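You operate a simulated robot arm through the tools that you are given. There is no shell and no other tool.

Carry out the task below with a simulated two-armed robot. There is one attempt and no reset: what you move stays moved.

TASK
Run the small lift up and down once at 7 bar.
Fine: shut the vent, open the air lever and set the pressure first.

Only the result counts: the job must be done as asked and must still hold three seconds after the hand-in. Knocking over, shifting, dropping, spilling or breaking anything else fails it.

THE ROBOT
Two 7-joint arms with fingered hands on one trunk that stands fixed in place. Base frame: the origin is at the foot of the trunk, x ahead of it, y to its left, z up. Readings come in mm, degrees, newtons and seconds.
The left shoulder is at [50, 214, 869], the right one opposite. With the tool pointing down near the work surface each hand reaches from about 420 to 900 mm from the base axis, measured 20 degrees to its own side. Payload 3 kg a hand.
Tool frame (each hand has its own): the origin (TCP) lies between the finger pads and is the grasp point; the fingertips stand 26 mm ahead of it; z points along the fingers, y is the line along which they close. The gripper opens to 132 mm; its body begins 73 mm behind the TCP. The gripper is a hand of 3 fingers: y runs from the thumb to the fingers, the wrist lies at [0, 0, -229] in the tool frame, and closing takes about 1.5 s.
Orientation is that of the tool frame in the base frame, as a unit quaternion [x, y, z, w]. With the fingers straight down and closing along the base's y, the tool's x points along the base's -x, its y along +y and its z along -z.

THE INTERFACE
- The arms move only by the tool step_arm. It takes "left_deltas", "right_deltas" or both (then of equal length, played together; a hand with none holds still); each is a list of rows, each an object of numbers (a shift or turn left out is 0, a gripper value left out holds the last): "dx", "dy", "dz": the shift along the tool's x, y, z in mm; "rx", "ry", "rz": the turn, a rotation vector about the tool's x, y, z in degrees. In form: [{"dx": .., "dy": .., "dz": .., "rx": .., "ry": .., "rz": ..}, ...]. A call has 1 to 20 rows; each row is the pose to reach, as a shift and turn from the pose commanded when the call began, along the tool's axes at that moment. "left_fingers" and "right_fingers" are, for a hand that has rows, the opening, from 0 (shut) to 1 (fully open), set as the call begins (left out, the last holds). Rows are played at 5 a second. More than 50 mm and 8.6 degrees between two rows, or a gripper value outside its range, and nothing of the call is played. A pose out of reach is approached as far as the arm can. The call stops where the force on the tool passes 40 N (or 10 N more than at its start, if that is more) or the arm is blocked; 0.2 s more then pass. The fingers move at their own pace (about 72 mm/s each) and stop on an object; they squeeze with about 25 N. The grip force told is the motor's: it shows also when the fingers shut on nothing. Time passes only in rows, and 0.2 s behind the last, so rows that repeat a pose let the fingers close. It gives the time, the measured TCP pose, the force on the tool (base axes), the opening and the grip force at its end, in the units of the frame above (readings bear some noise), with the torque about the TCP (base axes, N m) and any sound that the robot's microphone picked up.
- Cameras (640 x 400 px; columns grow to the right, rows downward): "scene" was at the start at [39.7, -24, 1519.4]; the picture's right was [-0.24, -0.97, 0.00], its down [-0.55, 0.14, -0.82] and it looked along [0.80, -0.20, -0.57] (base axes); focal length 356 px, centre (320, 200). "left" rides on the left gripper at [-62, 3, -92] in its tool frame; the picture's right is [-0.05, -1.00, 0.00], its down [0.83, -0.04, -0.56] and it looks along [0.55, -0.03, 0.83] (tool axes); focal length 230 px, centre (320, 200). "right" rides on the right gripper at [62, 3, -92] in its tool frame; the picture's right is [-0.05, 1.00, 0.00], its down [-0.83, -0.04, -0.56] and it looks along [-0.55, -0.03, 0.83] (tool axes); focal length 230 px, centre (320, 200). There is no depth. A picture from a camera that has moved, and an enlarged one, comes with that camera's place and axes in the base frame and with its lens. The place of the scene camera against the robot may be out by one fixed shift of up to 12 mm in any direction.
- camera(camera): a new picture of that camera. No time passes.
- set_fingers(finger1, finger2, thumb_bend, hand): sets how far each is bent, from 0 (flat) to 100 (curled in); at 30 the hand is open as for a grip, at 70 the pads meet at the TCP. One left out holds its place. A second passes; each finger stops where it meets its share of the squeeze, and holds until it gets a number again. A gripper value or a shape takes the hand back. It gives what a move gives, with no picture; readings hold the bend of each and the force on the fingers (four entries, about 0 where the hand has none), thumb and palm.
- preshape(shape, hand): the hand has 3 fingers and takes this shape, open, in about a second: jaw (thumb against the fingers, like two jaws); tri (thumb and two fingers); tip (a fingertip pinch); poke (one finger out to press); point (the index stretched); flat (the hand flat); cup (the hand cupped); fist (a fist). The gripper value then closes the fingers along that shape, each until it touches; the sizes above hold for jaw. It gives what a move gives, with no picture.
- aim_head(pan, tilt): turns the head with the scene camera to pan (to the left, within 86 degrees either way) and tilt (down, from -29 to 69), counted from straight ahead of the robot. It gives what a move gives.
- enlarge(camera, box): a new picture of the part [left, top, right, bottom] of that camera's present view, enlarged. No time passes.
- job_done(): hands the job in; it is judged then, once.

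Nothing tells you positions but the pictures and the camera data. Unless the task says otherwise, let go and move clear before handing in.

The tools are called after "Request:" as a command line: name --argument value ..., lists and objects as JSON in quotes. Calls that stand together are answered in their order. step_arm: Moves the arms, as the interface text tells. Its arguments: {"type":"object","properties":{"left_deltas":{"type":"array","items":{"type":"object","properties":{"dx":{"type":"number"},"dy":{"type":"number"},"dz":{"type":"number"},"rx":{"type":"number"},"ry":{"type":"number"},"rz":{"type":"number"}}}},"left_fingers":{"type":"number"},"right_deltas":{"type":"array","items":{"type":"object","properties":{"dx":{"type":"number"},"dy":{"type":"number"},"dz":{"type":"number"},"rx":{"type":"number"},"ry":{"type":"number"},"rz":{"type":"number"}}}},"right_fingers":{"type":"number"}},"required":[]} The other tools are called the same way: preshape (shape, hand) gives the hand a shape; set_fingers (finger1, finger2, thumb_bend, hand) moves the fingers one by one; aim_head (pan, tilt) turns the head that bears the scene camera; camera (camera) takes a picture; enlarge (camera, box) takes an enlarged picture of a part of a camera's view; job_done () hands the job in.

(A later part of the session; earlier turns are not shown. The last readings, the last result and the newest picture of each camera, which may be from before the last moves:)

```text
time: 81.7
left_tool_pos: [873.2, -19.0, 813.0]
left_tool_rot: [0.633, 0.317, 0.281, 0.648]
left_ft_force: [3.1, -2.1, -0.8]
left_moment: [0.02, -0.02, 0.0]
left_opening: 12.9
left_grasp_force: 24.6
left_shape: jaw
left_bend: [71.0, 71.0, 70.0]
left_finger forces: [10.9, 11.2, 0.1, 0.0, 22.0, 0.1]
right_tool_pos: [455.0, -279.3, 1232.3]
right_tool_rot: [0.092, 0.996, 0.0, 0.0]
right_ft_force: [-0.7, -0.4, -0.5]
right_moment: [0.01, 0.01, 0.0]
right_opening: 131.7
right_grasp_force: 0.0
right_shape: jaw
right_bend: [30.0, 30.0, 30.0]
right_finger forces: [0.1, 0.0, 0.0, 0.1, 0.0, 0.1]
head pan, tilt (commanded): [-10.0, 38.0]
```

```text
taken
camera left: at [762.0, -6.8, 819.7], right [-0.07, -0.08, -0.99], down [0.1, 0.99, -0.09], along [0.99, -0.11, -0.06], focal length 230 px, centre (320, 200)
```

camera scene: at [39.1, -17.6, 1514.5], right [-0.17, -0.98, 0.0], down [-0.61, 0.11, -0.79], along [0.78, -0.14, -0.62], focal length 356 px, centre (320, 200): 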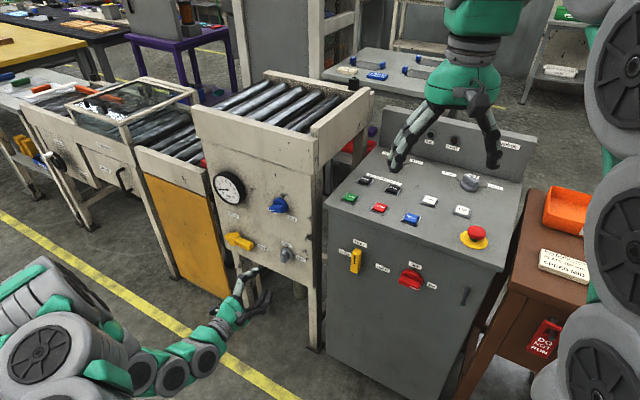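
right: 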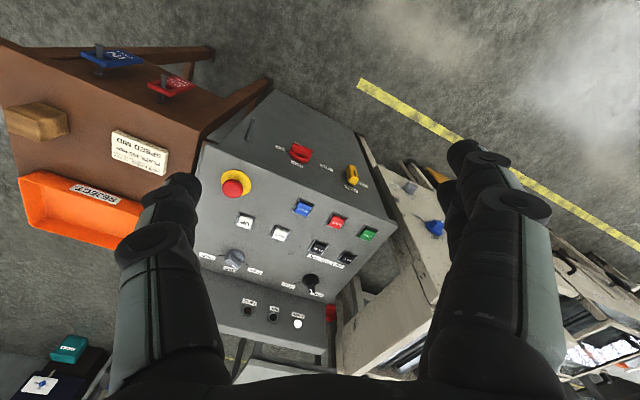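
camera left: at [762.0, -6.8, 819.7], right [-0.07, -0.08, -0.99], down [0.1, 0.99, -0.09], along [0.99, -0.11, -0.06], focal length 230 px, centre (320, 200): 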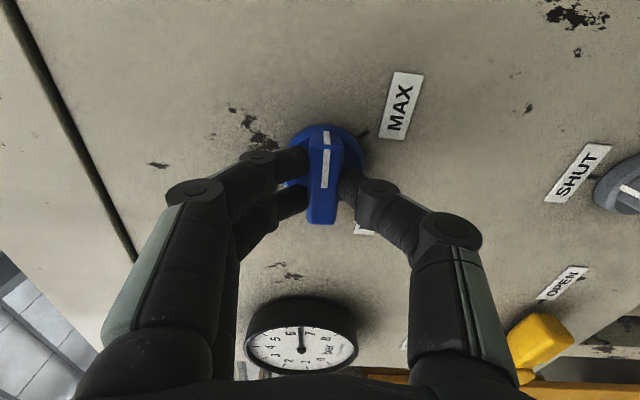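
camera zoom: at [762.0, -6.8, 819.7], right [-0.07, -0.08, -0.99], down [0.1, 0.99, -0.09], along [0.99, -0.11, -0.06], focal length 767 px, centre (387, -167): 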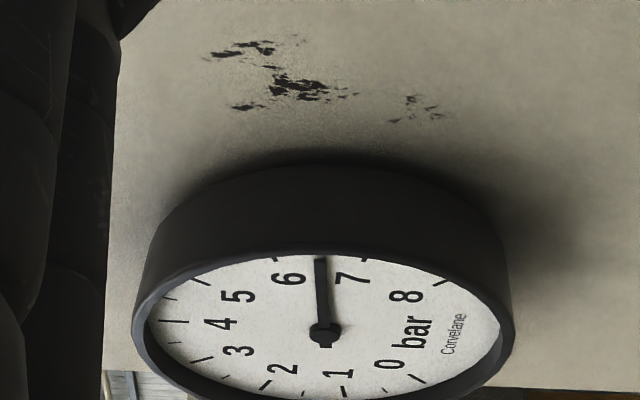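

Gripped; gauge still 6.5. Turning clockwise ~16°.

Request:
step_arm --left_deltas '[{"rz": 4}, {"rz": 8}, {"rz": 12}, {"rz": 16}, {"rz": 16}]'

Request:
enlarge --camera "scene" --box '[198, 168, 246, 208]'

Request:
camera --camera "left"

```text
time: 82.9
left_tool_pos: [872.3, -18.0, 812.0]
left_tool_rot: [0.672, 0.226, 0.368, 0.602]
left_ft_force: [-2.2, -0.3, 2.4]
left_moment: [-0.02, -0.07, -0.02]
left_opening: 13.0
left_grasp_force: 25.6
left_shape: jaw
left_bend: [71.0, 71.0, 70.0]
left_finger forces: [12.8, 13.3, 0.1, 0.1, 22.9, 0.0]
right_tool_pos: [454.2, -278.4, 1233.1]
right_tool_rot: [0.091, 0.996, 0.001, 0.0]
right_ft_force: [-0.3, 0.4, 1.0]
right_moment: [-0.04, 0.05, 0.04]
right_opening: 131.9
right_grasp_force: 0.0
right_shape: jaw
right_bend: [30.0, 30.0, 30.0]
right_finger forces: [0.1, 0.1, 0.0, 0.0, 0.1, 0.1]
head pan, tilt (commanded): [-10.0, 38.0]
```

```text
10.00 times, centred on (222, 188) of scene
camera zoom: at [39.0, -17.7, 1514.5], right [-0.17, -0.98, 0.0], down [-0.61, 0.11, -0.79], along [0.78, -0.14, -0.62], focal length 3556 px, centre (1300, 320)
```

zoom: 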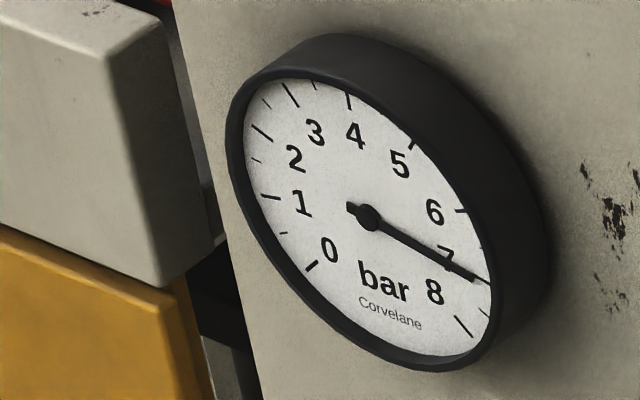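

```text
taken
camera left: at [762.4, -6.8, 801.4], right [0.11, 0.13, -0.98], down [0.1, 0.98, 0.15], along [0.99, -0.11, 0.09], focal length 230 px, centre (320, 200)
```

left: 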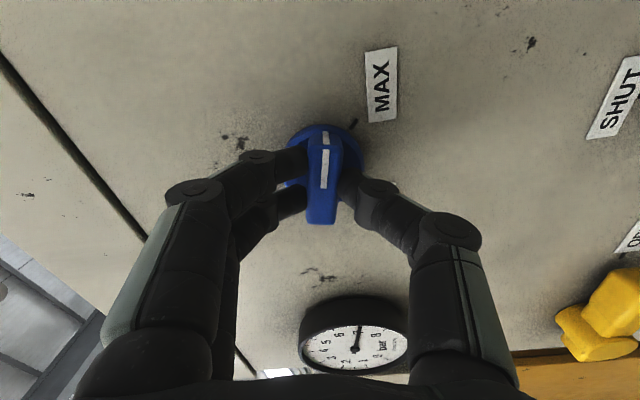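

The needle now overlaps the 7 mark. I'll check it from the left camera too before releasing.

Request:
enlarge --camera "left" --box '[290, 290, 420, 380]'

Request:
enlarge --camera "scene" --box '[228, 186, 252, 206]'

```text
4.44 times, centred on (355, 335) of left
camera zoom: at [762.4, -6.8, 801.4], right [0.11, 0.13, -0.98], down [0.1, 0.98, 0.15], along [0.99, -0.11, 0.09], focal length 1022 px, centre (164, -400)
```

zoom: 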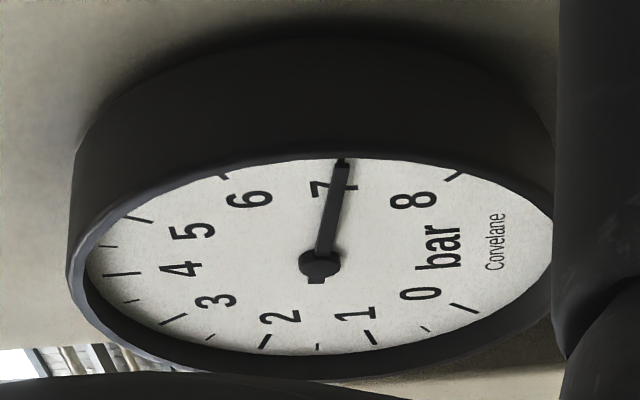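

```text
16.00 times, centred on (240, 196) of scene
camera zoom: at [39.0, -17.7, 1514.5], right [-0.17, -0.98, 0.0], down [-0.61, 0.11, -0.79], along [0.78, -0.14, -0.62], focal length 5689 px, centre (1600, 264)
```

zoom: 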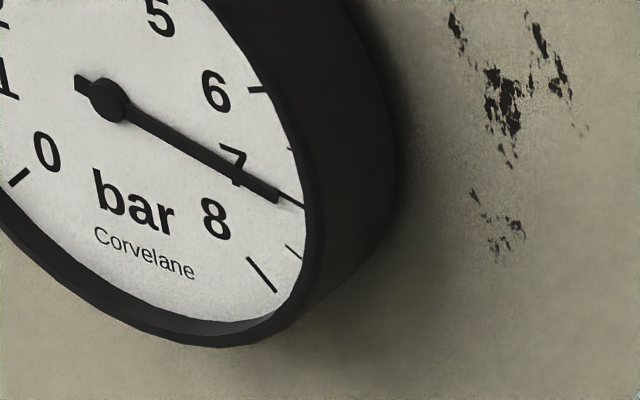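

It reads 7. Releasing and backing off gently.

Request:
step_arm --left_deltas '[{}, {}, {}, {}]' --left_fingers 0.5

Request:
step_arm --left_deltas '[{"dz": -20}, {"dz": -45}, {"dz": -75}]'

Request:
camera --camera "left"

Request:
enlarge --camera "scene" --box '[198, 168, 246, 208]'

```text
time: 83.9
left_tool_pos: [871.6, -18.8, 811.0]
left_tool_rot: [0.671, 0.226, 0.369, 0.602]
left_ft_force: [-0.3, 0.4, 0.2]
left_moment: [-0.01, -0.03, 0.0]
left_opening: 65.0
left_grasp_force: 0.1
left_shape: jaw
left_bend: [73.0, 73.0, 70.0]
left_finger forces: [0.0, 0.1, 0.0, 0.1, 0.1, 0.0]
right_tool_pos: [454.3, -278.2, 1232.1]
right_tool_rot: [0.091, 0.996, 0.0, 0.0]
right_ft_force: [-0.4, -0.2, 0.1]
right_moment: [0.02, -0.05, -0.02]
right_opening: 131.7
right_grasp_force: 0.0
right_shape: jaw
right_bend: [30.0, 30.0, 30.0]
right_finger forces: [0.0, 0.1, 0.0, 0.0, 0.1, 0.1]
head pan, tilt (commanded): [-10.0, 38.0]
```

```text
time: 84.7
left_tool_pos: [814.6, 28.6, 810.3]
left_tool_rot: [0.671, 0.225, 0.369, 0.602]
left_ft_force: [0.5, 0.7, 0.0]
left_moment: [-0.02, 0.02, -0.01]
left_opening: 65.5
left_grasp_force: 0.0
left_shape: jaw
left_bend: [73.0, 73.0, 70.0]
left_finger forces: [0.1, 0.0, 0.0, 0.0, 0.1, 0.1]
right_tool_pos: [454.3, -278.4, 1231.0]
right_tool_rot: [0.091, 0.996, 0.0, 0.0]
right_ft_force: [0.8, 0.6, -0.1]
right_moment: [0.0, -0.03, 0.0]
right_opening: 131.7
right_grasp_force: 0.1
right_shape: jaw
right_bend: [30.0, 30.0, 30.0]
right_finger forces: [0.1, 0.1, 0.0, 0.0, 0.0, 0.0]
head pan, tilt (commanded): [-10.0, 38.0]
```

```text
taken
camera left: at [705.0, 40.4, 800.2], right [0.11, 0.13, -0.98], down [0.1, 0.98, 0.14], along [0.99, -0.11, 0.09], focal length 230 px, centre (320, 200)
```

left: 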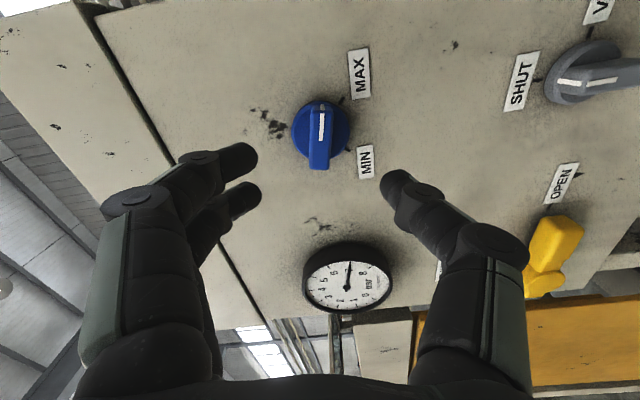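

```text
10.00 times, centred on (222, 188) of scene
camera zoom: at [39.1, -17.7, 1514.5], right [-0.17, -0.98, 0.0], down [-0.61, 0.11, -0.79], along [0.78, -0.14, -0.62], focal length 3556 px, centre (1300, 320)
```

zoom: 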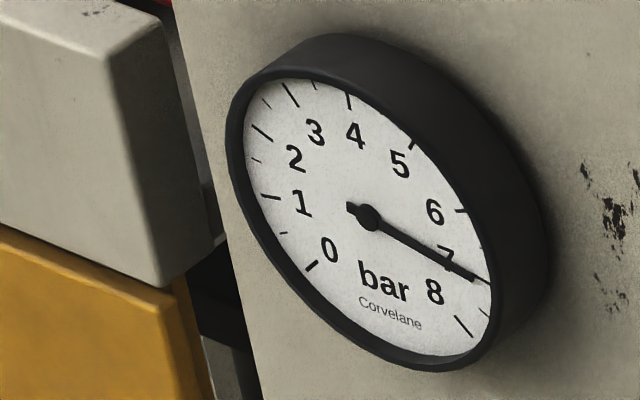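

The regulator holds at 7 bar after release. Now I'll retract the left hand and bring the right hand over the console; UP is at about (698,-526,885) and DOWN at about (758,-456,885).

Request:
step_arm --left_deltas '[{"dz": -45}, {"dz": -90}, {"dz": -135}, {"dz": -180}]' --right_deltas '[{"rz": 4}, {"rz": 8}, {"rz": 12}, {"rz": 12}]'

Request:
preshape --shape "poke" --hand "right"

Request:
camera --camera "right"

Request:
camera --camera "scene"

```text
time: 85.7
left_tool_pos: [676.8, 140.8, 810.5]
left_tool_rot: [0.671, 0.226, 0.368, 0.602]
left_ft_force: [-0.2, 0.2, 0.4]
left_moment: [-0.01, -0.03, 0.03]
left_opening: 65.6
left_grasp_force: 0.1
left_shape: jaw
left_bend: [73.0, 73.0, 70.0]
left_finger forces: [0.0, 0.1, 0.0, 0.0, 0.1, 0.1]
right_tool_pos: [454.7, -278.5, 1231.6]
right_tool_rot: [0.196, 0.981, 0.0, 0.0]
right_ft_force: [-0.5, 0.0, -0.6]
right_moment: [0.01, 0.01, -0.03]
right_opening: 131.9
right_grasp_force: 0.0
right_shape: jaw
right_bend: [30.0, 30.0, 30.0]
right_finger forces: [0.0, 0.0, 0.1, 0.1, 0.0, 0.0]
head pan, tilt (commanded): [-10.0, 38.0]
```

```text
time: 86.6
left_tool_pos: [678.2, 139.8, 811.1]
left_tool_rot: [0.672, 0.225, 0.369, 0.602]
left_ft_force: [-0.2, 0.4, -1.3]
left_moment: [-0.04, 0.02, 0.01]
left_opening: 65.6
left_grasp_force: 0.0
left_shape: jaw
left_bend: [73.0, 73.0, 70.0]
left_finger forces: [0.1, 0.1, 0.0, 0.0, 0.1, 0.0]
right_tool_pos: [455.3, -279.1, 1232.6]
right_tool_rot: [0.193, 0.981, -0.001, 0.0]
right_ft_force: [0.0, 0.2, 0.0]
right_moment: [-0.02, -0.03, 0.0]
right_opening: 0.3
right_grasp_force: 0.2
right_shape: poke
right_bend: [100.0, 100.0, 45.0]
right_finger forces: [0.0, 0.1, 0.1, 0.0, 0.0, 0.0]
head pan, tilt (commanded): [-10.0, 38.0]
```

```text
taken
camera right: at [400.6, -252.6, 1325.2], right [0.43, 0.9, 0.0], down [0.75, -0.36, 0.56], along [0.5, -0.24, -0.83], focal length 230 px, centre (320, 200)
```

right: 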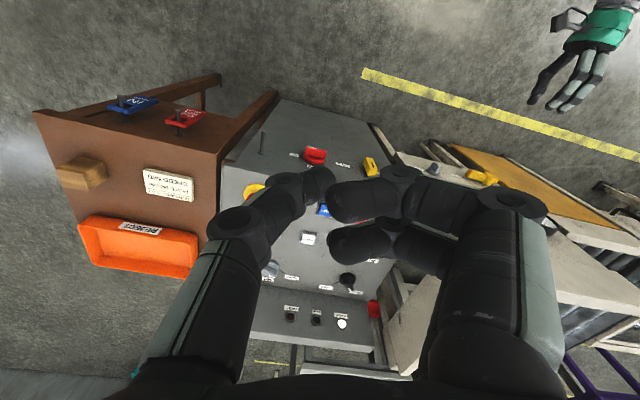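

```text
taken
camera scene: at [39.1, -17.7, 1514.5], right [-0.17, -0.98, 0.0], down [-0.61, 0.11, -0.79], along [0.78, -0.14, -0.62], focal length 356 px, centre (320, 200)
```

scene: 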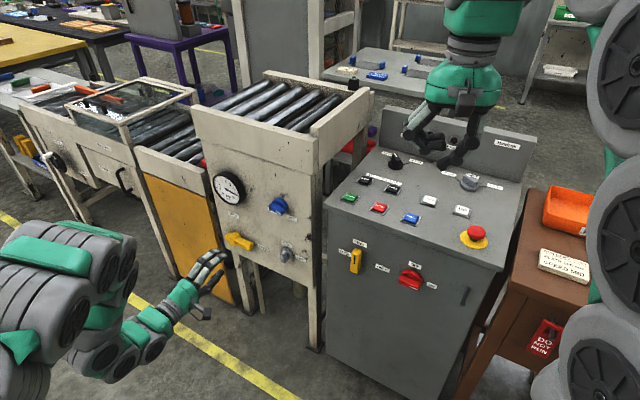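

The "poke" shape puts the right thumb tip on the tool axis ahead of the TCP, and the console top is horizontal at z≈886. I'll bring that tip above the UP button with the hand pitched forward 30°.

Request:
step_arm --right_deltas '[{"dx": -30, "dy": -13.5, "dz": 15, "ry": -3}, {"dx": -60, "dy": -27, "dz": 32, "ry": -6}, {"dx": -91, "dy": -40, "dz": 52, "ry": -9}, {"dx": -122, "dy": -54, "dz": 74, "ry": -12}, {"dx": -153, "dy": -68, "dz": 97, "ry": -15}, {"dx": -184, "dy": -81, "dz": 122, "ry": -18}, {"dx": -214, "dy": -95, "dz": 148, "ry": -21}, {"dx": -245, "dy": -108, "dz": 176, "ry": -24}, {"dx": -275, "dy": -122, "dz": 205, "ry": -27}, {"dx": -305.9, "dy": -135.8, "dz": 230, "ry": -30}]'

Request:
camera --camera "right"

Request:
camera --camera "scene"

```text
time: 88.8
left_tool_pos: [677.0, 141.9, 811.5]
left_tool_rot: [0.672, 0.225, 0.369, 0.601]
left_ft_force: [0.1, 0.9, 0.1]
left_moment: [-0.01, 0.0, -0.03]
left_opening: 65.6
left_grasp_force: 0.1
left_shape: jaw
left_bend: [73.0, 73.0, 70.0]
left_finger forces: [0.0, 0.1, 0.1, 0.0, 0.1, 0.0]
right_tool_pos: [687.4, -520.2, 1001.6]
right_tool_rot: [0.188, 0.947, -0.05, 0.254]
right_ft_force: [-0.2, 0.2, -0.6]
right_moment: [0.06, 0.03, -0.03]
right_opening: 0.1
right_grasp_force: 0.2
right_shape: poke
right_bend: [100.0, 100.0, 45.0]
right_finger forces: [0.0, 0.1, 0.0, 0.0, 0.0, 0.1]
head pan, tilt (commanded): [-10.0, 38.0]
```

```text
taken
camera right: at [598.2, -479.8, 1050.8], right [0.42, 0.91, 0.03], down [0.39, -0.21, 0.9], along [0.82, -0.37, -0.44], focal length 230 px, centre (320, 200)
```

right: 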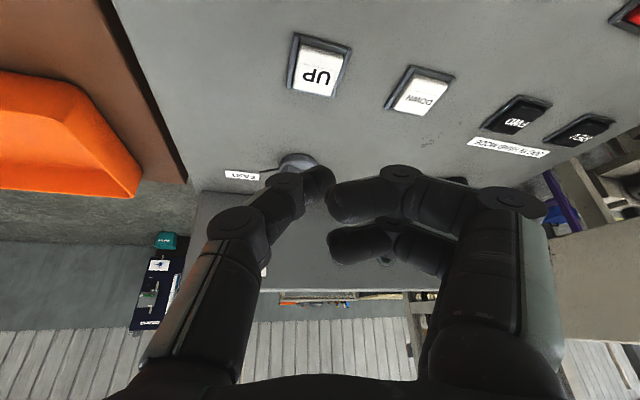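

```text
taken
camera scene: at [39.2, -17.7, 1514.5], right [-0.17, -0.98, 0.0], down [-0.61, 0.11, -0.79], along [0.78, -0.14, -0.62], focal length 356 px, centre (320, 200)
```

scene: 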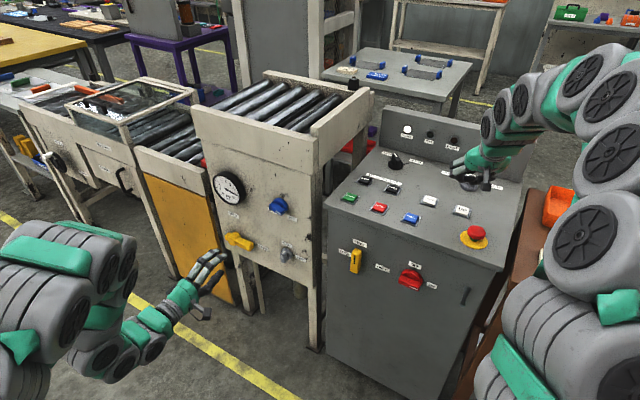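

UP is right ahead of the thumb tip (≈(702,-526)). I'll centre on it and descend to just above the cap.

Request:
step_arm --right_deltas '[{"dx": 10.2, "dy": 2.2, "dz": 22.9}, {"dx": 20.2, "dy": 2.2, "dz": 40.2}, {"dx": 27.7, "dy": 2.2, "dz": 53.2}, {"dx": 33.7, "dy": 2.2, "dz": 63.5}]'

Request:
camera --camera "right"

Request:
enlarge --camera "scene" --box '[380, 100, 540, 260]'

```text
time: 89.8
left_tool_pos: [677.3, 140.8, 810.8]
left_tool_rot: [0.672, 0.226, 0.369, 0.601]
left_ft_force: [0.1, -0.2, -0.3]
left_moment: [-0.04, 0.02, 0.02]
left_opening: 65.6
left_grasp_force: 0.0
left_shape: jaw
left_bend: [73.0, 73.0, 70.0]
left_finger forces: [0.0, 0.0, 0.0, 0.1, 0.0, 0.0]
right_tool_pos: [690.0, -519.2, 930.3]
right_tool_rot: [0.187, 0.947, -0.05, 0.255]
right_ft_force: [0.2, -0.8, -0.6]
right_moment: [0.02, 0.03, -0.03]
right_opening: 0.0
right_grasp_force: 0.0
right_shape: poke
right_bend: [100.0, 100.0, 45.0]
right_finger forces: [0.0, 0.0, 0.0, 0.1, 0.1, 0.0]
head pan, tilt (commanded): [-10.0, 38.0]
```

```text
taken
camera right: at [600.8, -479.1, 980.4], right [0.42, 0.91, 0.03], down [0.39, -0.21, 0.9], along [0.82, -0.37, -0.44], focal length 230 px, centre (320, 200)
```

right: 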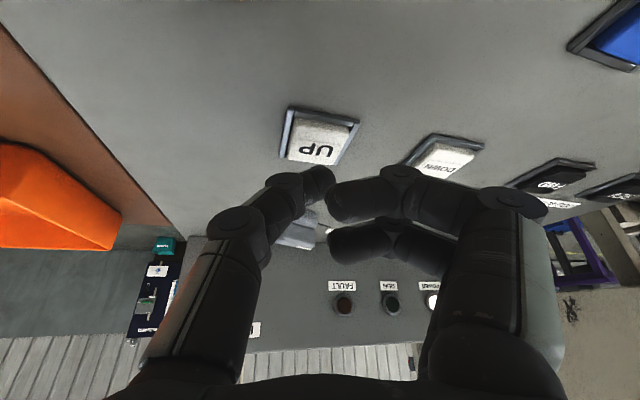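

```text
2.50 times, centred on (460, 180) of scene
camera zoom: at [39.1, -17.7, 1514.5], right [-0.17, -0.98, 0.0], down [-0.61, 0.11, -0.79], along [0.78, -0.14, -0.62], focal length 889 px, centre (-30, 250)
```

zoom: 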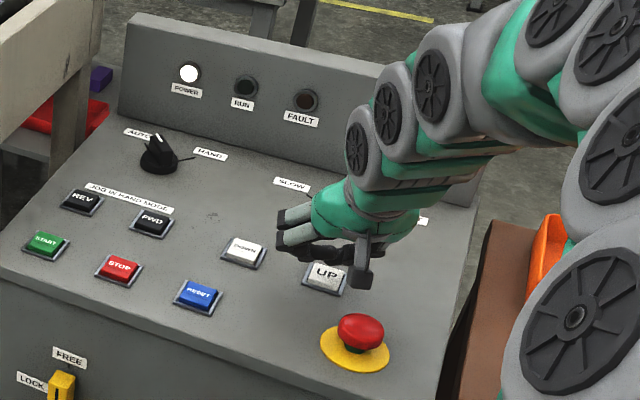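

Request:
enlarge --camera "right" --box '[260, 90, 400, 220]'

Request:
enlarge --camera "scene" --box '[430, 180, 490, 230]'

```text
3.08 times, centred on (330, 155) of right
camera zoom: at [600.8, -479.1, 980.4], right [0.42, 0.91, 0.03], down [0.39, -0.21, 0.9], along [0.82, -0.37, -0.44], focal length 708 px, centre (289, 338)
```

zoom: 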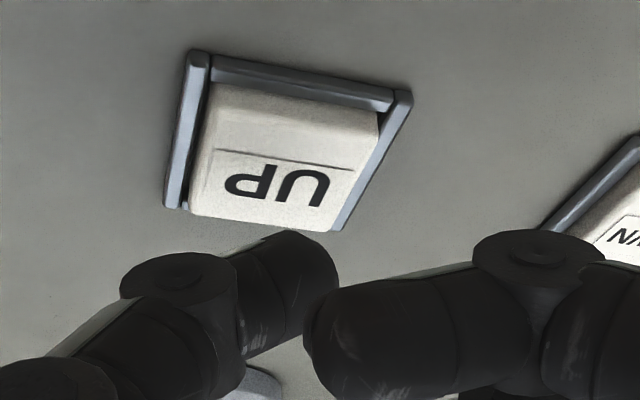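

```text
8.00 times, centred on (460, 205) of scene
camera zoom: at [39.1, -17.7, 1514.5], right [-0.17, -0.98, 0.0], down [-0.61, 0.11, -0.79], along [0.78, -0.14, -0.62], focal length 2845 px, centre (-800, 160)
```

zoom: 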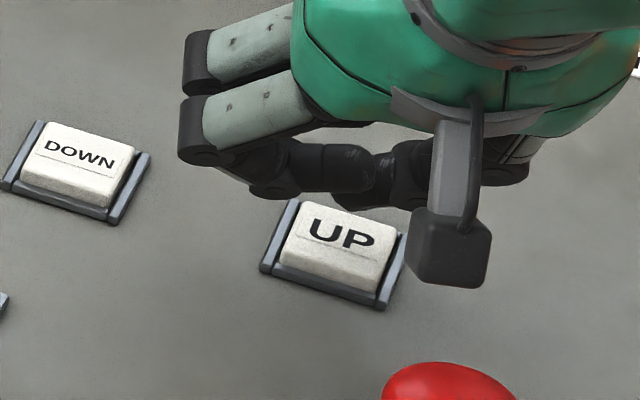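

The vertical descent from here should land on the UP cap centre at z≈885. I'll go down to contact in small steps while watching force.

Request:
step_arm --right_deltas '[{"dx": 4, "dz": 6.9}, {"dx": 8, "dz": 13.8}, {"dx": 10, "dz": 17.3}]'

Request:
camera --camera "right"

Request:
enlarge --camera "scene" --box '[430, 180, 490, 230]'

```text
time: 90.6
left_tool_pos: [677.6, 141.1, 811.6]
left_tool_rot: [0.671, 0.226, 0.369, 0.602]
left_ft_force: [0.0, -0.3, -0.3]
left_moment: [-0.03, -0.04, 0.0]
left_opening: 65.5
left_grasp_force: 0.0
left_shape: jaw
left_bend: [73.0, 73.0, 70.0]
left_finger forces: [0.1, 0.1, 0.0, 0.1, 0.0, 0.0]
right_tool_pos: [688.9, -520.9, 911.0]
right_tool_rot: [0.188, 0.947, -0.051, 0.255]
right_ft_force: [-1.8, -1.0, 9.1]
right_moment: [0.0, -0.04, -0.03]
right_opening: 0.2
right_grasp_force: 0.0
right_shape: poke
right_bend: [100.0, 100.0, 45.0]
right_finger forces: [0.0, 0.1, 0.0, 0.0, 8.9, 0.0]
head pan, tilt (commanded): [-10.0, 38.0]
heard: click
```

```text
taken
camera right: at [599.7, -480.8, 960.9], right [0.42, 0.91, 0.03], down [0.39, -0.21, 0.9], along [0.82, -0.37, -0.44], focal length 230 px, centre (320, 200)
```

right: 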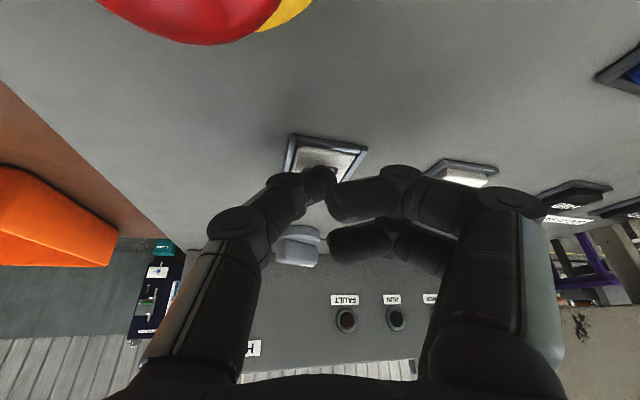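

```text
8.00 times, centred on (460, 205) of scene
camera zoom: at [38.9, -17.6, 1514.5], right [-0.17, -0.98, 0.0], down [-0.61, 0.11, -0.79], along [0.78, -0.14, -0.62], focal length 2845 px, centre (-800, 160)
```

zoom: 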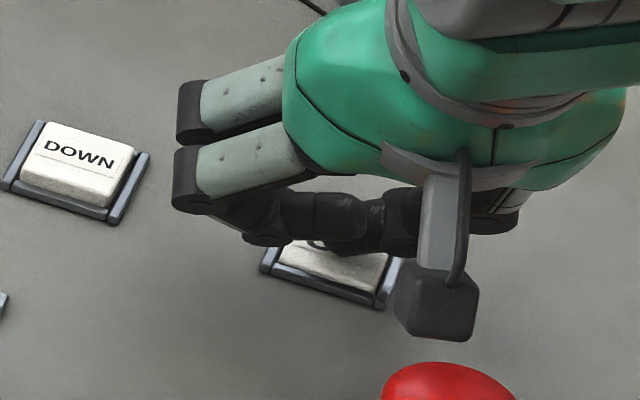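

The UP button clicked (9 N). I'll hold it and look at the lift.

Request:
camera --camera "scene"

Request:
step_arm --right_deltas '[{}, {}, {}, {}]'

Request:
camera --camera "scene"

```text
taken
camera scene: at [38.9, -17.6, 1514.5], right [-0.17, -0.98, 0.0], down [-0.61, 0.11, -0.79], along [0.78, -0.14, -0.62], focal length 356 px, centre (320, 200)
```

scene: 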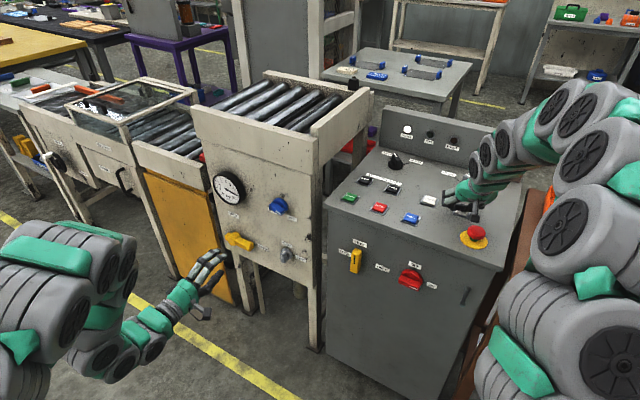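

```text
time: 91.6
left_tool_pos: [677.5, 140.3, 809.7]
left_tool_rot: [0.671, 0.225, 0.369, 0.602]
left_ft_force: [0.3, 0.4, -0.9]
left_moment: [0.04, -0.03, 0.01]
left_opening: 65.5
left_grasp_force: 0.0
left_shape: jaw
left_bend: [73.0, 73.0, 70.0]
left_finger forces: [0.0, 0.0, 0.0, 0.0, 0.0, 0.0]
right_tool_pos: [688.2, -521.2, 910.6]
right_tool_rot: [0.188, 0.947, -0.05, 0.254]
right_ft_force: [1.0, -5.0, 12.1]
right_moment: [-0.15, -0.15, -0.05]
right_opening: 0.0
right_grasp_force: 0.1
right_shape: poke
right_bend: [100.0, 100.0, 45.0]
right_finger forces: [0.0, 0.0, 0.0, 0.1, 12.6, 0.0]
head pan, tilt (commanded): [-10.0, 38.0]
```

```text
taken
camera scene: at [39.0, -17.6, 1514.5], right [-0.17, -0.98, 0.0], down [-0.61, 0.11, -0.79], along [0.78, -0.14, -0.62], focal length 356 px, centre (320, 200)
```

scene: 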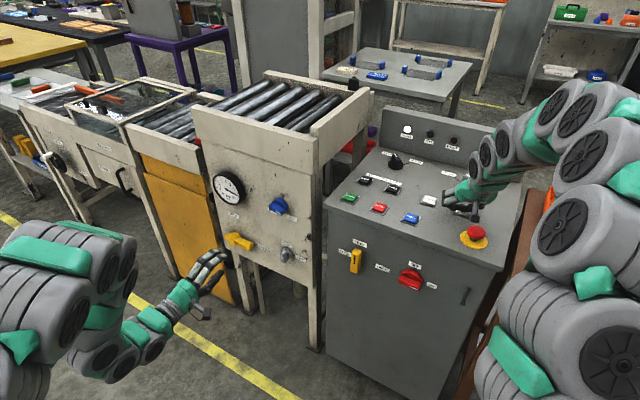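

The small lift (the roller section with the orange skirt) is rising while UP is held. I keep holding and watch it.

Request:
step_arm --right_deltas '[{}, {}, {}, {}, {}, {}, {}, {}]'

Request:
camera --camera "scene"

Request:
enlarge --camera "scene" --box '[60, 60, 270, 240]'

```text
time: 93.4
left_tool_pos: [676.8, 140.6, 810.7]
left_tool_rot: [0.671, 0.227, 0.368, 0.602]
left_ft_force: [-0.3, -0.3, 0.4]
left_moment: [0.0, 0.0, 0.02]
left_opening: 65.6
left_grasp_force: 0.0
left_shape: jaw
left_bend: [73.0, 73.0, 70.0]
left_finger forces: [0.0, 0.1, 0.0, 0.1, 0.0, 0.0]
right_tool_pos: [688.0, -520.0, 910.1]
right_tool_rot: [0.188, 0.948, -0.05, 0.254]
right_ft_force: [3.1, -3.5, 13.9]
right_moment: [-0.12, -0.17, -0.05]
right_opening: 0.0
right_grasp_force: 0.0
right_shape: poke
right_bend: [100.0, 100.0, 45.0]
right_finger forces: [0.0, 0.0, 0.0, 0.0, 13.6, 0.1]
head pan, tilt (commanded): [-10.0, 38.0]
```

```text
taken
camera scene: at [38.9, -17.6, 1514.5], right [-0.17, -0.98, 0.0], down [-0.61, 0.11, -0.79], along [0.78, -0.14, -0.62], focal length 356 px, centre (320, 200)
```

scene: 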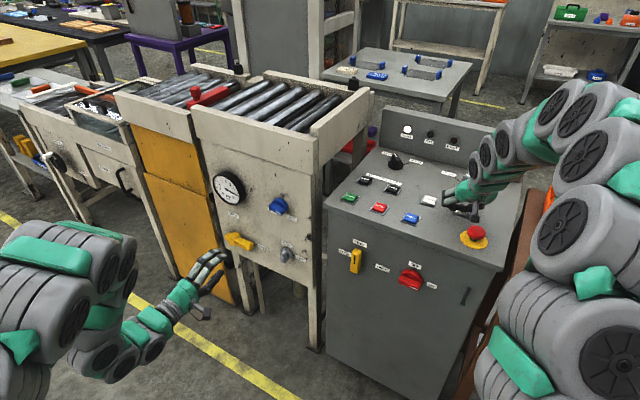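

```text
2.22 times, centred on (165, 150) of scene
camera zoom: at [38.9, -17.6, 1514.5], right [-0.17, -0.98, 0.0], down [-0.61, 0.11, -0.79], along [0.78, -0.14, -0.62], focal length 790 px, centre (664, 311)
```

zoom: 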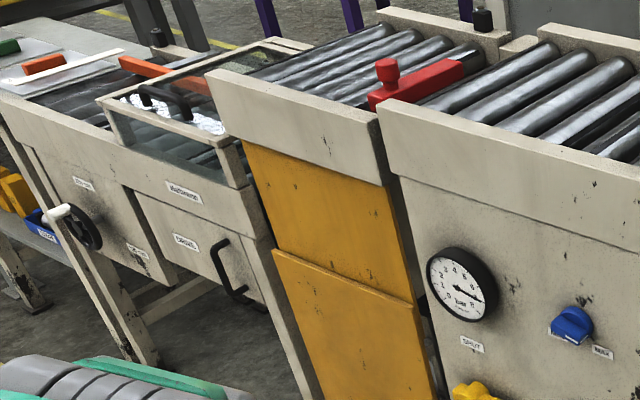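

Request:
step_arm --right_deltas '[{}, {}, {}, {}, {}, {}, {}, {}]'

Request:
enlarge --camera "scene" --box '[60, 60, 270, 240]'

```text
time: 95.2
left_tool_pos: [678.4, 140.4, 810.9]
left_tool_rot: [0.671, 0.226, 0.369, 0.602]
left_ft_force: [-0.4, -0.1, -0.1]
left_moment: [-0.01, 0.01, 0.02]
left_opening: 65.5
left_grasp_force: 0.0
left_shape: jaw
left_bend: [73.0, 73.0, 70.0]
left_finger forces: [0.0, 0.1, 0.0, 0.1, 0.0, 0.1]
right_tool_pos: [689.0, -520.2, 909.7]
right_tool_rot: [0.189, 0.947, -0.05, 0.254]
right_ft_force: [2.1, -3.0, 14.0]
right_moment: [-0.12, -0.17, -0.06]
right_opening: 0.0
right_grasp_force: 0.1
right_shape: poke
right_bend: [100.0, 100.0, 45.0]
right_finger forces: [0.1, 0.0, 0.0, 0.1, 13.4, 0.0]
head pan, tilt (commanded): [-10.0, 38.0]
```

```text
2.22 times, centred on (165, 150) of scene
camera zoom: at [39.0, -17.6, 1514.5], right [-0.17, -0.98, 0.0], down [-0.61, 0.11, -0.79], along [0.78, -0.14, -0.62], focal length 790 px, centre (664, 311)
```

zoom: 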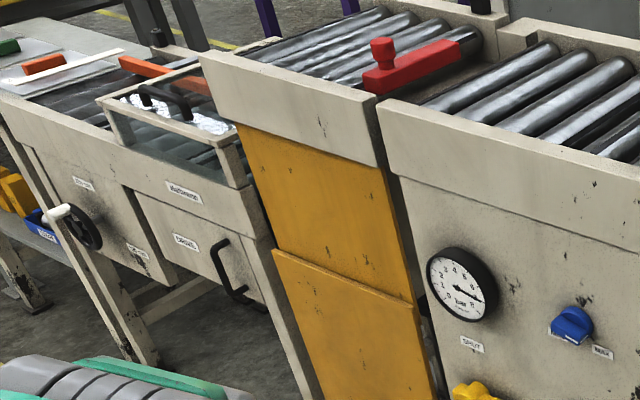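

It is still rising slightly. I continue to hold UP until it stops.

Request:
step_arm --right_deltas '[{}, {}, {}, {}, {}, {}, {}, {}, {}, {}]'

Request:
enlarge --camera "scene" --box '[60, 60, 270, 240]'

Request:
step_arm --right_deltas '[{}, {}, {}, {}, {}, {}, {}, {}, {}, {}]'

Request:
enlarge --camera "scene" --box '[60, 60, 270, 240]'

```text
time: 97.4
left_tool_pos: [678.8, 141.3, 811.2]
left_tool_rot: [0.671, 0.226, 0.369, 0.602]
left_ft_force: [0.6, -0.2, -0.2]
left_moment: [0.02, 0.01, 0.0]
left_opening: 65.6
left_grasp_force: 0.1
left_shape: jaw
left_bend: [73.0, 73.0, 70.0]
left_finger forces: [0.0, 0.0, 0.0, 0.0, 0.0, 0.0]
right_tool_pos: [688.8, -519.9, 909.9]
right_tool_rot: [0.187, 0.948, -0.05, 0.254]
right_ft_force: [1.0, -2.7, 12.8]
right_moment: [-0.06, -0.18, -0.02]
right_opening: 0.1
right_grasp_force: 0.2
right_shape: poke
right_bend: [100.0, 100.0, 45.0]
right_finger forces: [0.0, 0.1, 0.0, 0.1, 13.5, 0.0]
head pan, tilt (commanded): [-10.0, 38.0]
```

```text
2.22 times, centred on (165, 150) of scene
camera zoom: at [38.9, -17.6, 1514.5], right [-0.17, -0.98, 0.0], down [-0.61, 0.11, -0.79], along [0.78, -0.14, -0.62], focal length 790 px, centre (664, 311)
```

zoom: 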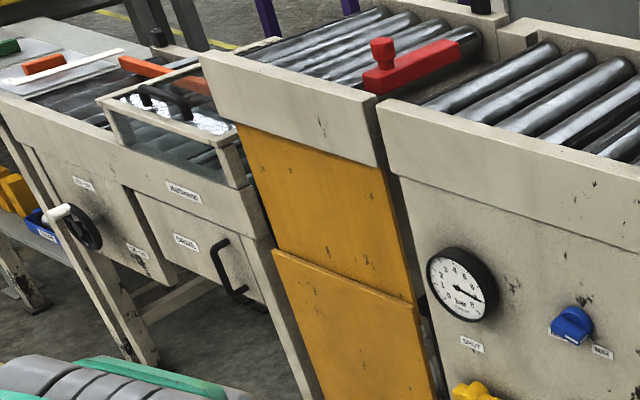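

```text
time: 99.6
left_tool_pos: [678.4, 139.1, 810.6]
left_tool_rot: [0.672, 0.225, 0.368, 0.602]
left_ft_force: [0.5, 0.2, -0.1]
left_moment: [-0.05, 0.02, 0.02]
left_opening: 65.8
left_grasp_force: 0.0
left_shape: jaw
left_bend: [73.0, 73.0, 70.0]
left_finger forces: [0.0, 0.0, 0.0, 0.0, 0.0, 0.0]
right_tool_pos: [688.6, -521.6, 909.8]
right_tool_rot: [0.189, 0.947, -0.05, 0.254]
right_ft_force: [1.7, -3.1, 13.2]
right_moment: [-0.08, -0.17, 0.0]
right_opening: 0.0
right_grasp_force: 0.0
right_shape: poke
right_bend: [100.0, 100.0, 45.0]
right_finger forces: [0.0, 0.0, 0.0, 0.0, 13.6, 0.0]
head pan, tilt (commanded): [-10.0, 38.0]
```

```text
2.22 times, centred on (165, 150) of scene
camera zoom: at [38.9, -17.6, 1514.5], right [-0.17, -0.98, 0.0], down [-0.61, 0.11, -0.79], along [0.78, -0.14, -0.62], focal length 790 px, centre (664, 311)
```

zoom: 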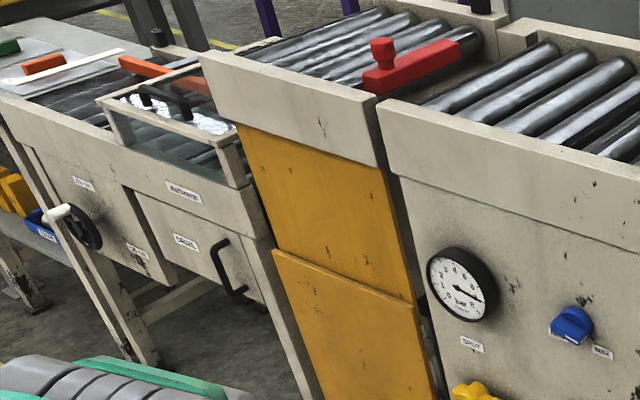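

The lift is fully up and still, with the gauge still at 7. I'll release UP, rise, and move above DOWN.

Request:
step_arm --right_deltas '[{"dx": -17.5, "dz": -30.2}, {"dx": -35, "dz": -60.5}]'

Request:
enlarge --camera "scene" --box '[60, 60, 270, 240]'

Request:
step_arm --right_deltas '[{"dx": -7, "dy": 28.5, "dz": 4.2}, {"dx": -14.5, "dy": 57, "dz": 8.5}, {"dx": -21.7, "dy": 85.6, "dz": 12.7}]'

Request:
camera --camera "right"

Request:
enlarge --camera "scene" --box '[198, 168, 246, 208]'

Request:
camera --camera "scene"

```text
time: 100.2
left_tool_pos: [678.3, 140.6, 810.1]
left_tool_rot: [0.671, 0.227, 0.369, 0.602]
left_ft_force: [0.5, 0.6, 0.0]
left_moment: [0.0, 0.01, 0.0]
left_opening: 65.8
left_grasp_force: 0.1
left_shape: jaw
left_bend: [73.0, 73.0, 70.0]
left_finger forces: [0.0, 0.0, 0.0, 0.0, 0.0, 0.1]
right_tool_pos: [689.3, -522.4, 978.7]
right_tool_rot: [0.188, 0.947, -0.049, 0.254]
right_ft_force: [0.6, 0.1, 0.3]
right_moment: [0.0, 0.02, -0.04]
right_opening: 0.0
right_grasp_force: 0.0
right_shape: poke
right_bend: [100.0, 100.0, 45.0]
right_finger forces: [0.0, 0.1, 0.1, 0.1, 0.0, 0.0]
head pan, tilt (commanded): [-10.0, 38.0]
```

```text
2.22 times, centred on (165, 150) of scene
camera zoom: at [39.0, -17.7, 1514.5], right [-0.17, -0.98, 0.0], down [-0.61, 0.11, -0.79], along [0.78, -0.14, -0.62], focal length 790 px, centre (664, 311)
```

zoom: 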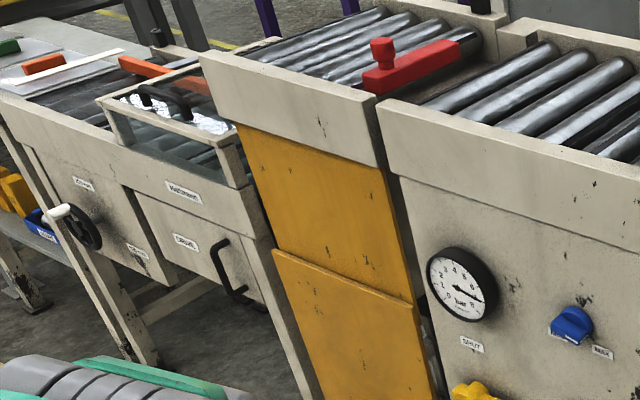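

```text
time: 101.0
left_tool_pos: [677.8, 139.7, 810.2]
left_tool_rot: [0.672, 0.226, 0.369, 0.602]
left_ft_force: [0.1, 1.1, 0.4]
left_moment: [0.0, -0.03, -0.01]
left_opening: 65.4
left_grasp_force: 0.1
left_shape: jaw
left_bend: [73.0, 73.0, 70.0]
left_finger forces: [0.0, 0.0, 0.0, 0.0, 0.0, 0.0]
right_tool_pos: [745.2, -451.3, 979.7]
right_tool_rot: [0.189, 0.947, -0.051, 0.255]
right_ft_force: [0.3, -0.3, -0.5]
right_moment: [0.0, -0.01, -0.03]
right_opening: 0.1
right_grasp_force: 0.1
right_shape: poke
right_bend: [100.0, 100.0, 45.0]
right_finger forces: [0.0, 0.0, 0.1, 0.0, 0.0, 0.0]
head pan, tilt (commanded): [-10.0, 38.0]
```

```text
taken
camera right: at [656.2, -412.0, 1029.7], right [0.42, 0.91, 0.03], down [0.39, -0.21, 0.9], along [0.82, -0.37, -0.44], focal length 230 px, centre (320, 200)
```

right: 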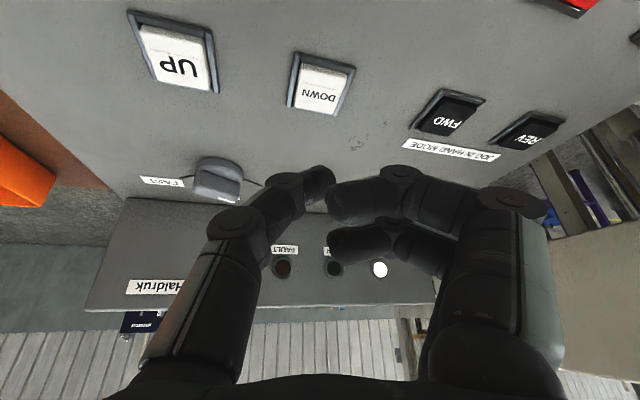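

```text
10.00 times, centred on (222, 188) of scene
camera zoom: at [39.1, -17.7, 1514.5], right [-0.17, -0.98, 0.0], down [-0.61, 0.11, -0.79], along [0.78, -0.14, -0.62], focal length 3556 px, centre (1300, 320)
```

zoom: 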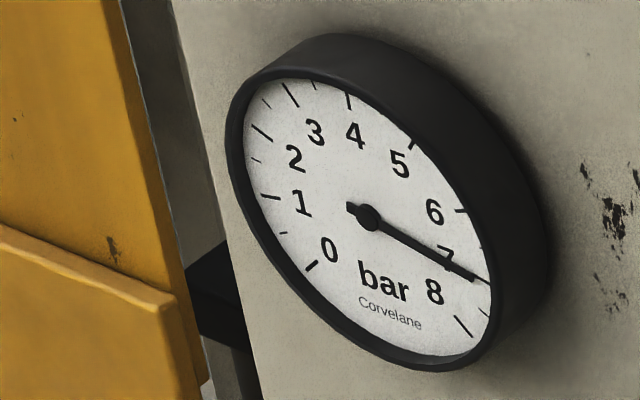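

```text
taken
camera scene: at [39.1, -17.7, 1514.5], right [-0.17, -0.98, 0.0], down [-0.61, 0.11, -0.79], along [0.78, -0.14, -0.62], focal length 356 px, centre (320, 200)
```

scene: 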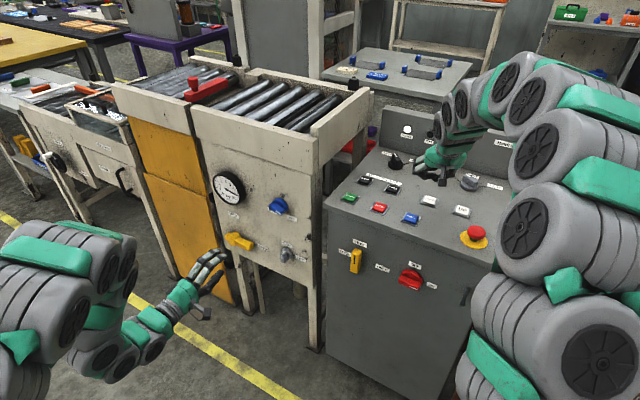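

The lift stays up after release and the gauge stays at 7. The thumb tip is above DOWN; I'll descend and press it.

Request:
step_arm --right_deltas '[{"dx": 20, "dz": 34.6}, {"dx": 27.5, "dz": 47.5}, {"dx": 31, "dz": 53.6}, {"dx": 33, "dz": 57}, {"dx": 34.8, "dz": 60.2}]'

Request:
camera --camera "right"

Request:
enlarge --camera "scene" --box '[60, 60, 270, 240]'

```text
time: 102.2
left_tool_pos: [677.9, 140.5, 810.7]
left_tool_rot: [0.671, 0.225, 0.368, 0.603]
left_ft_force: [-0.8, -0.3, -0.6]
left_moment: [0.03, 0.01, 0.0]
left_opening: 65.6
left_grasp_force: 0.1
left_shape: jaw
left_bend: [73.0, 73.0, 70.0]
left_finger forces: [0.0, 0.1, 0.1, 0.0, 0.1, 0.0]
right_tool_pos: [746.5, -449.2, 911.7]
right_tool_rot: [0.188, 0.947, -0.051, 0.255]
right_ft_force: [-0.1, -2.5, 7.2]
right_moment: [-0.05, -0.09, 0.02]
right_opening: 0.0
right_grasp_force: 0.0
right_shape: poke
right_bend: [100.0, 100.0, 45.0]
right_finger forces: [0.1, 0.0, 0.1, 0.0, 6.8, 0.1]
head pan, tilt (commanded): [-10.0, 38.0]
heard: click
```

```text
taken
camera right: at [656.3, -409.5, 961.5], right [0.42, 0.91, 0.03], down [0.39, -0.21, 0.9], along [0.82, -0.37, -0.44], focal length 230 px, centre (320, 200)
```

right: 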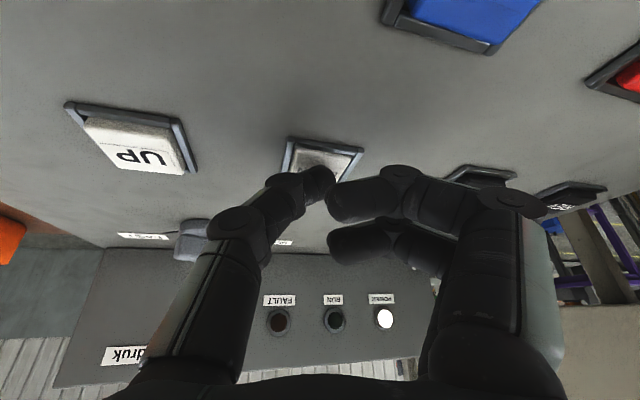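

```text
2.22 times, centred on (165, 150) of scene
camera zoom: at [39.0, -17.7, 1514.5], right [-0.17, -0.98, 0.0], down [-0.61, 0.11, -0.79], along [0.78, -0.14, -0.62], focal length 790 px, centre (664, 311)
```

zoom: 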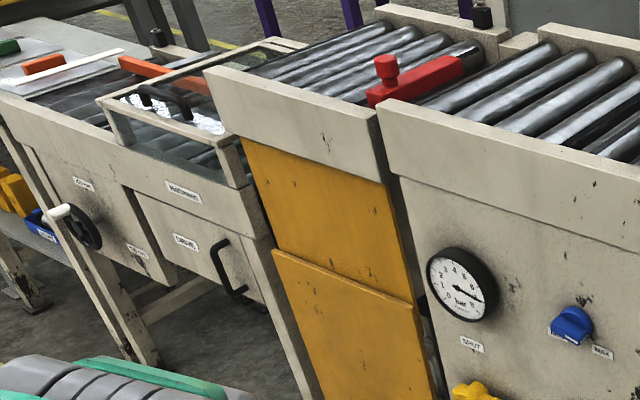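

DOWN clicked and the lift is lowering. I'll hold it until the lift is fully down.

Request:
step_arm --right_deltas '[{}, {}, {}, {}, {}, {}, {}, {}, {}, {}, {}, {}, {}, {}, {}]'

Request:
enlarge --camera "scene" --box '[60, 60, 270, 240]'

Request:
step_arm --right_deltas '[{}, {}, {}, {}, {}, {}, {}, {}, {}, {}]'

Request:
enlarge --camera "scene" --box '[60, 60, 270, 240]'

```text
time: 105.4
left_tool_pos: [678.4, 140.4, 811.3]
left_tool_rot: [0.672, 0.225, 0.369, 0.602]
left_ft_force: [0.2, 0.3, 0.6]
left_moment: [0.03, 0.01, 0.04]
left_opening: 65.5
left_grasp_force: 0.0
left_shape: jaw
left_bend: [73.0, 73.0, 70.0]
left_finger forces: [0.1, 0.0, 0.0, 0.0, 0.0, 0.0]
right_tool_pos: [745.0, -449.1, 910.3]
right_tool_rot: [0.189, 0.947, -0.05, 0.254]
right_ft_force: [2.2, -2.4, 9.6]
right_moment: [-0.05, -0.13, -0.01]
right_opening: 0.2
right_grasp_force: 0.0
right_shape: poke
right_bend: [100.0, 100.0, 45.0]
right_finger forces: [0.1, 0.0, 0.0, 0.0, 10.2, 0.0]
head pan, tilt (commanded): [-10.0, 38.0]
```

```text
2.22 times, centred on (165, 150) of scene
camera zoom: at [39.0, -17.6, 1514.5], right [-0.17, -0.98, 0.0], down [-0.61, 0.11, -0.79], along [0.78, -0.14, -0.62], focal length 790 px, centre (664, 311)
```

zoom: 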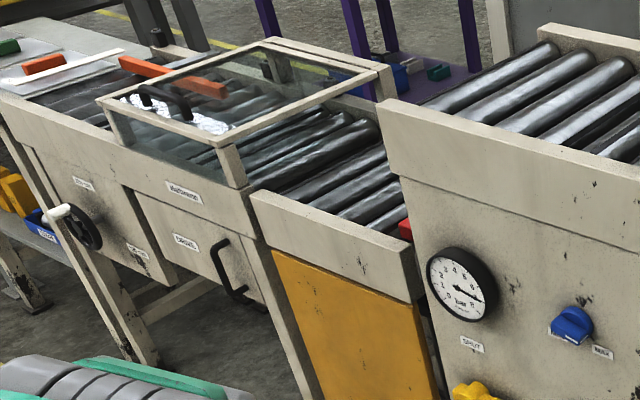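

```text
time: 107.6
left_tool_pos: [678.1, 140.1, 810.7]
left_tool_rot: [0.671, 0.226, 0.368, 0.602]
left_ft_force: [0.5, 0.1, 0.6]
left_moment: [-0.03, -0.01, 0.01]
left_opening: 65.6
left_grasp_force: 0.0
left_shape: jaw
left_bend: [73.0, 73.0, 70.0]
left_finger forces: [0.1, 0.1, 0.1, 0.0, 0.0, 0.0]
right_tool_pos: [745.2, -450.0, 910.2]
right_tool_rot: [0.189, 0.947, -0.051, 0.254]
right_ft_force: [1.0, -2.0, 11.2]
right_moment: [-0.04, -0.14, -0.03]
right_opening: 0.1
right_grasp_force: 0.1
right_shape: poke
right_bend: [100.0, 100.0, 45.0]
right_finger forces: [0.0, 0.1, 0.1, 0.0, 10.0, 0.0]
head pan, tilt (commanded): [-10.0, 38.0]
```

```text
2.22 times, centred on (165, 150) of scene
camera zoom: at [39.0, -17.6, 1514.5], right [-0.17, -0.98, 0.0], down [-0.61, 0.11, -0.79], along [0.78, -0.14, -0.62], focal length 790 px, centre (664, 311)
```

zoom: 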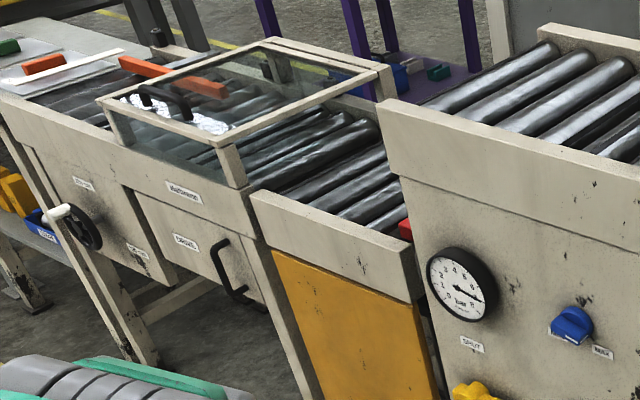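

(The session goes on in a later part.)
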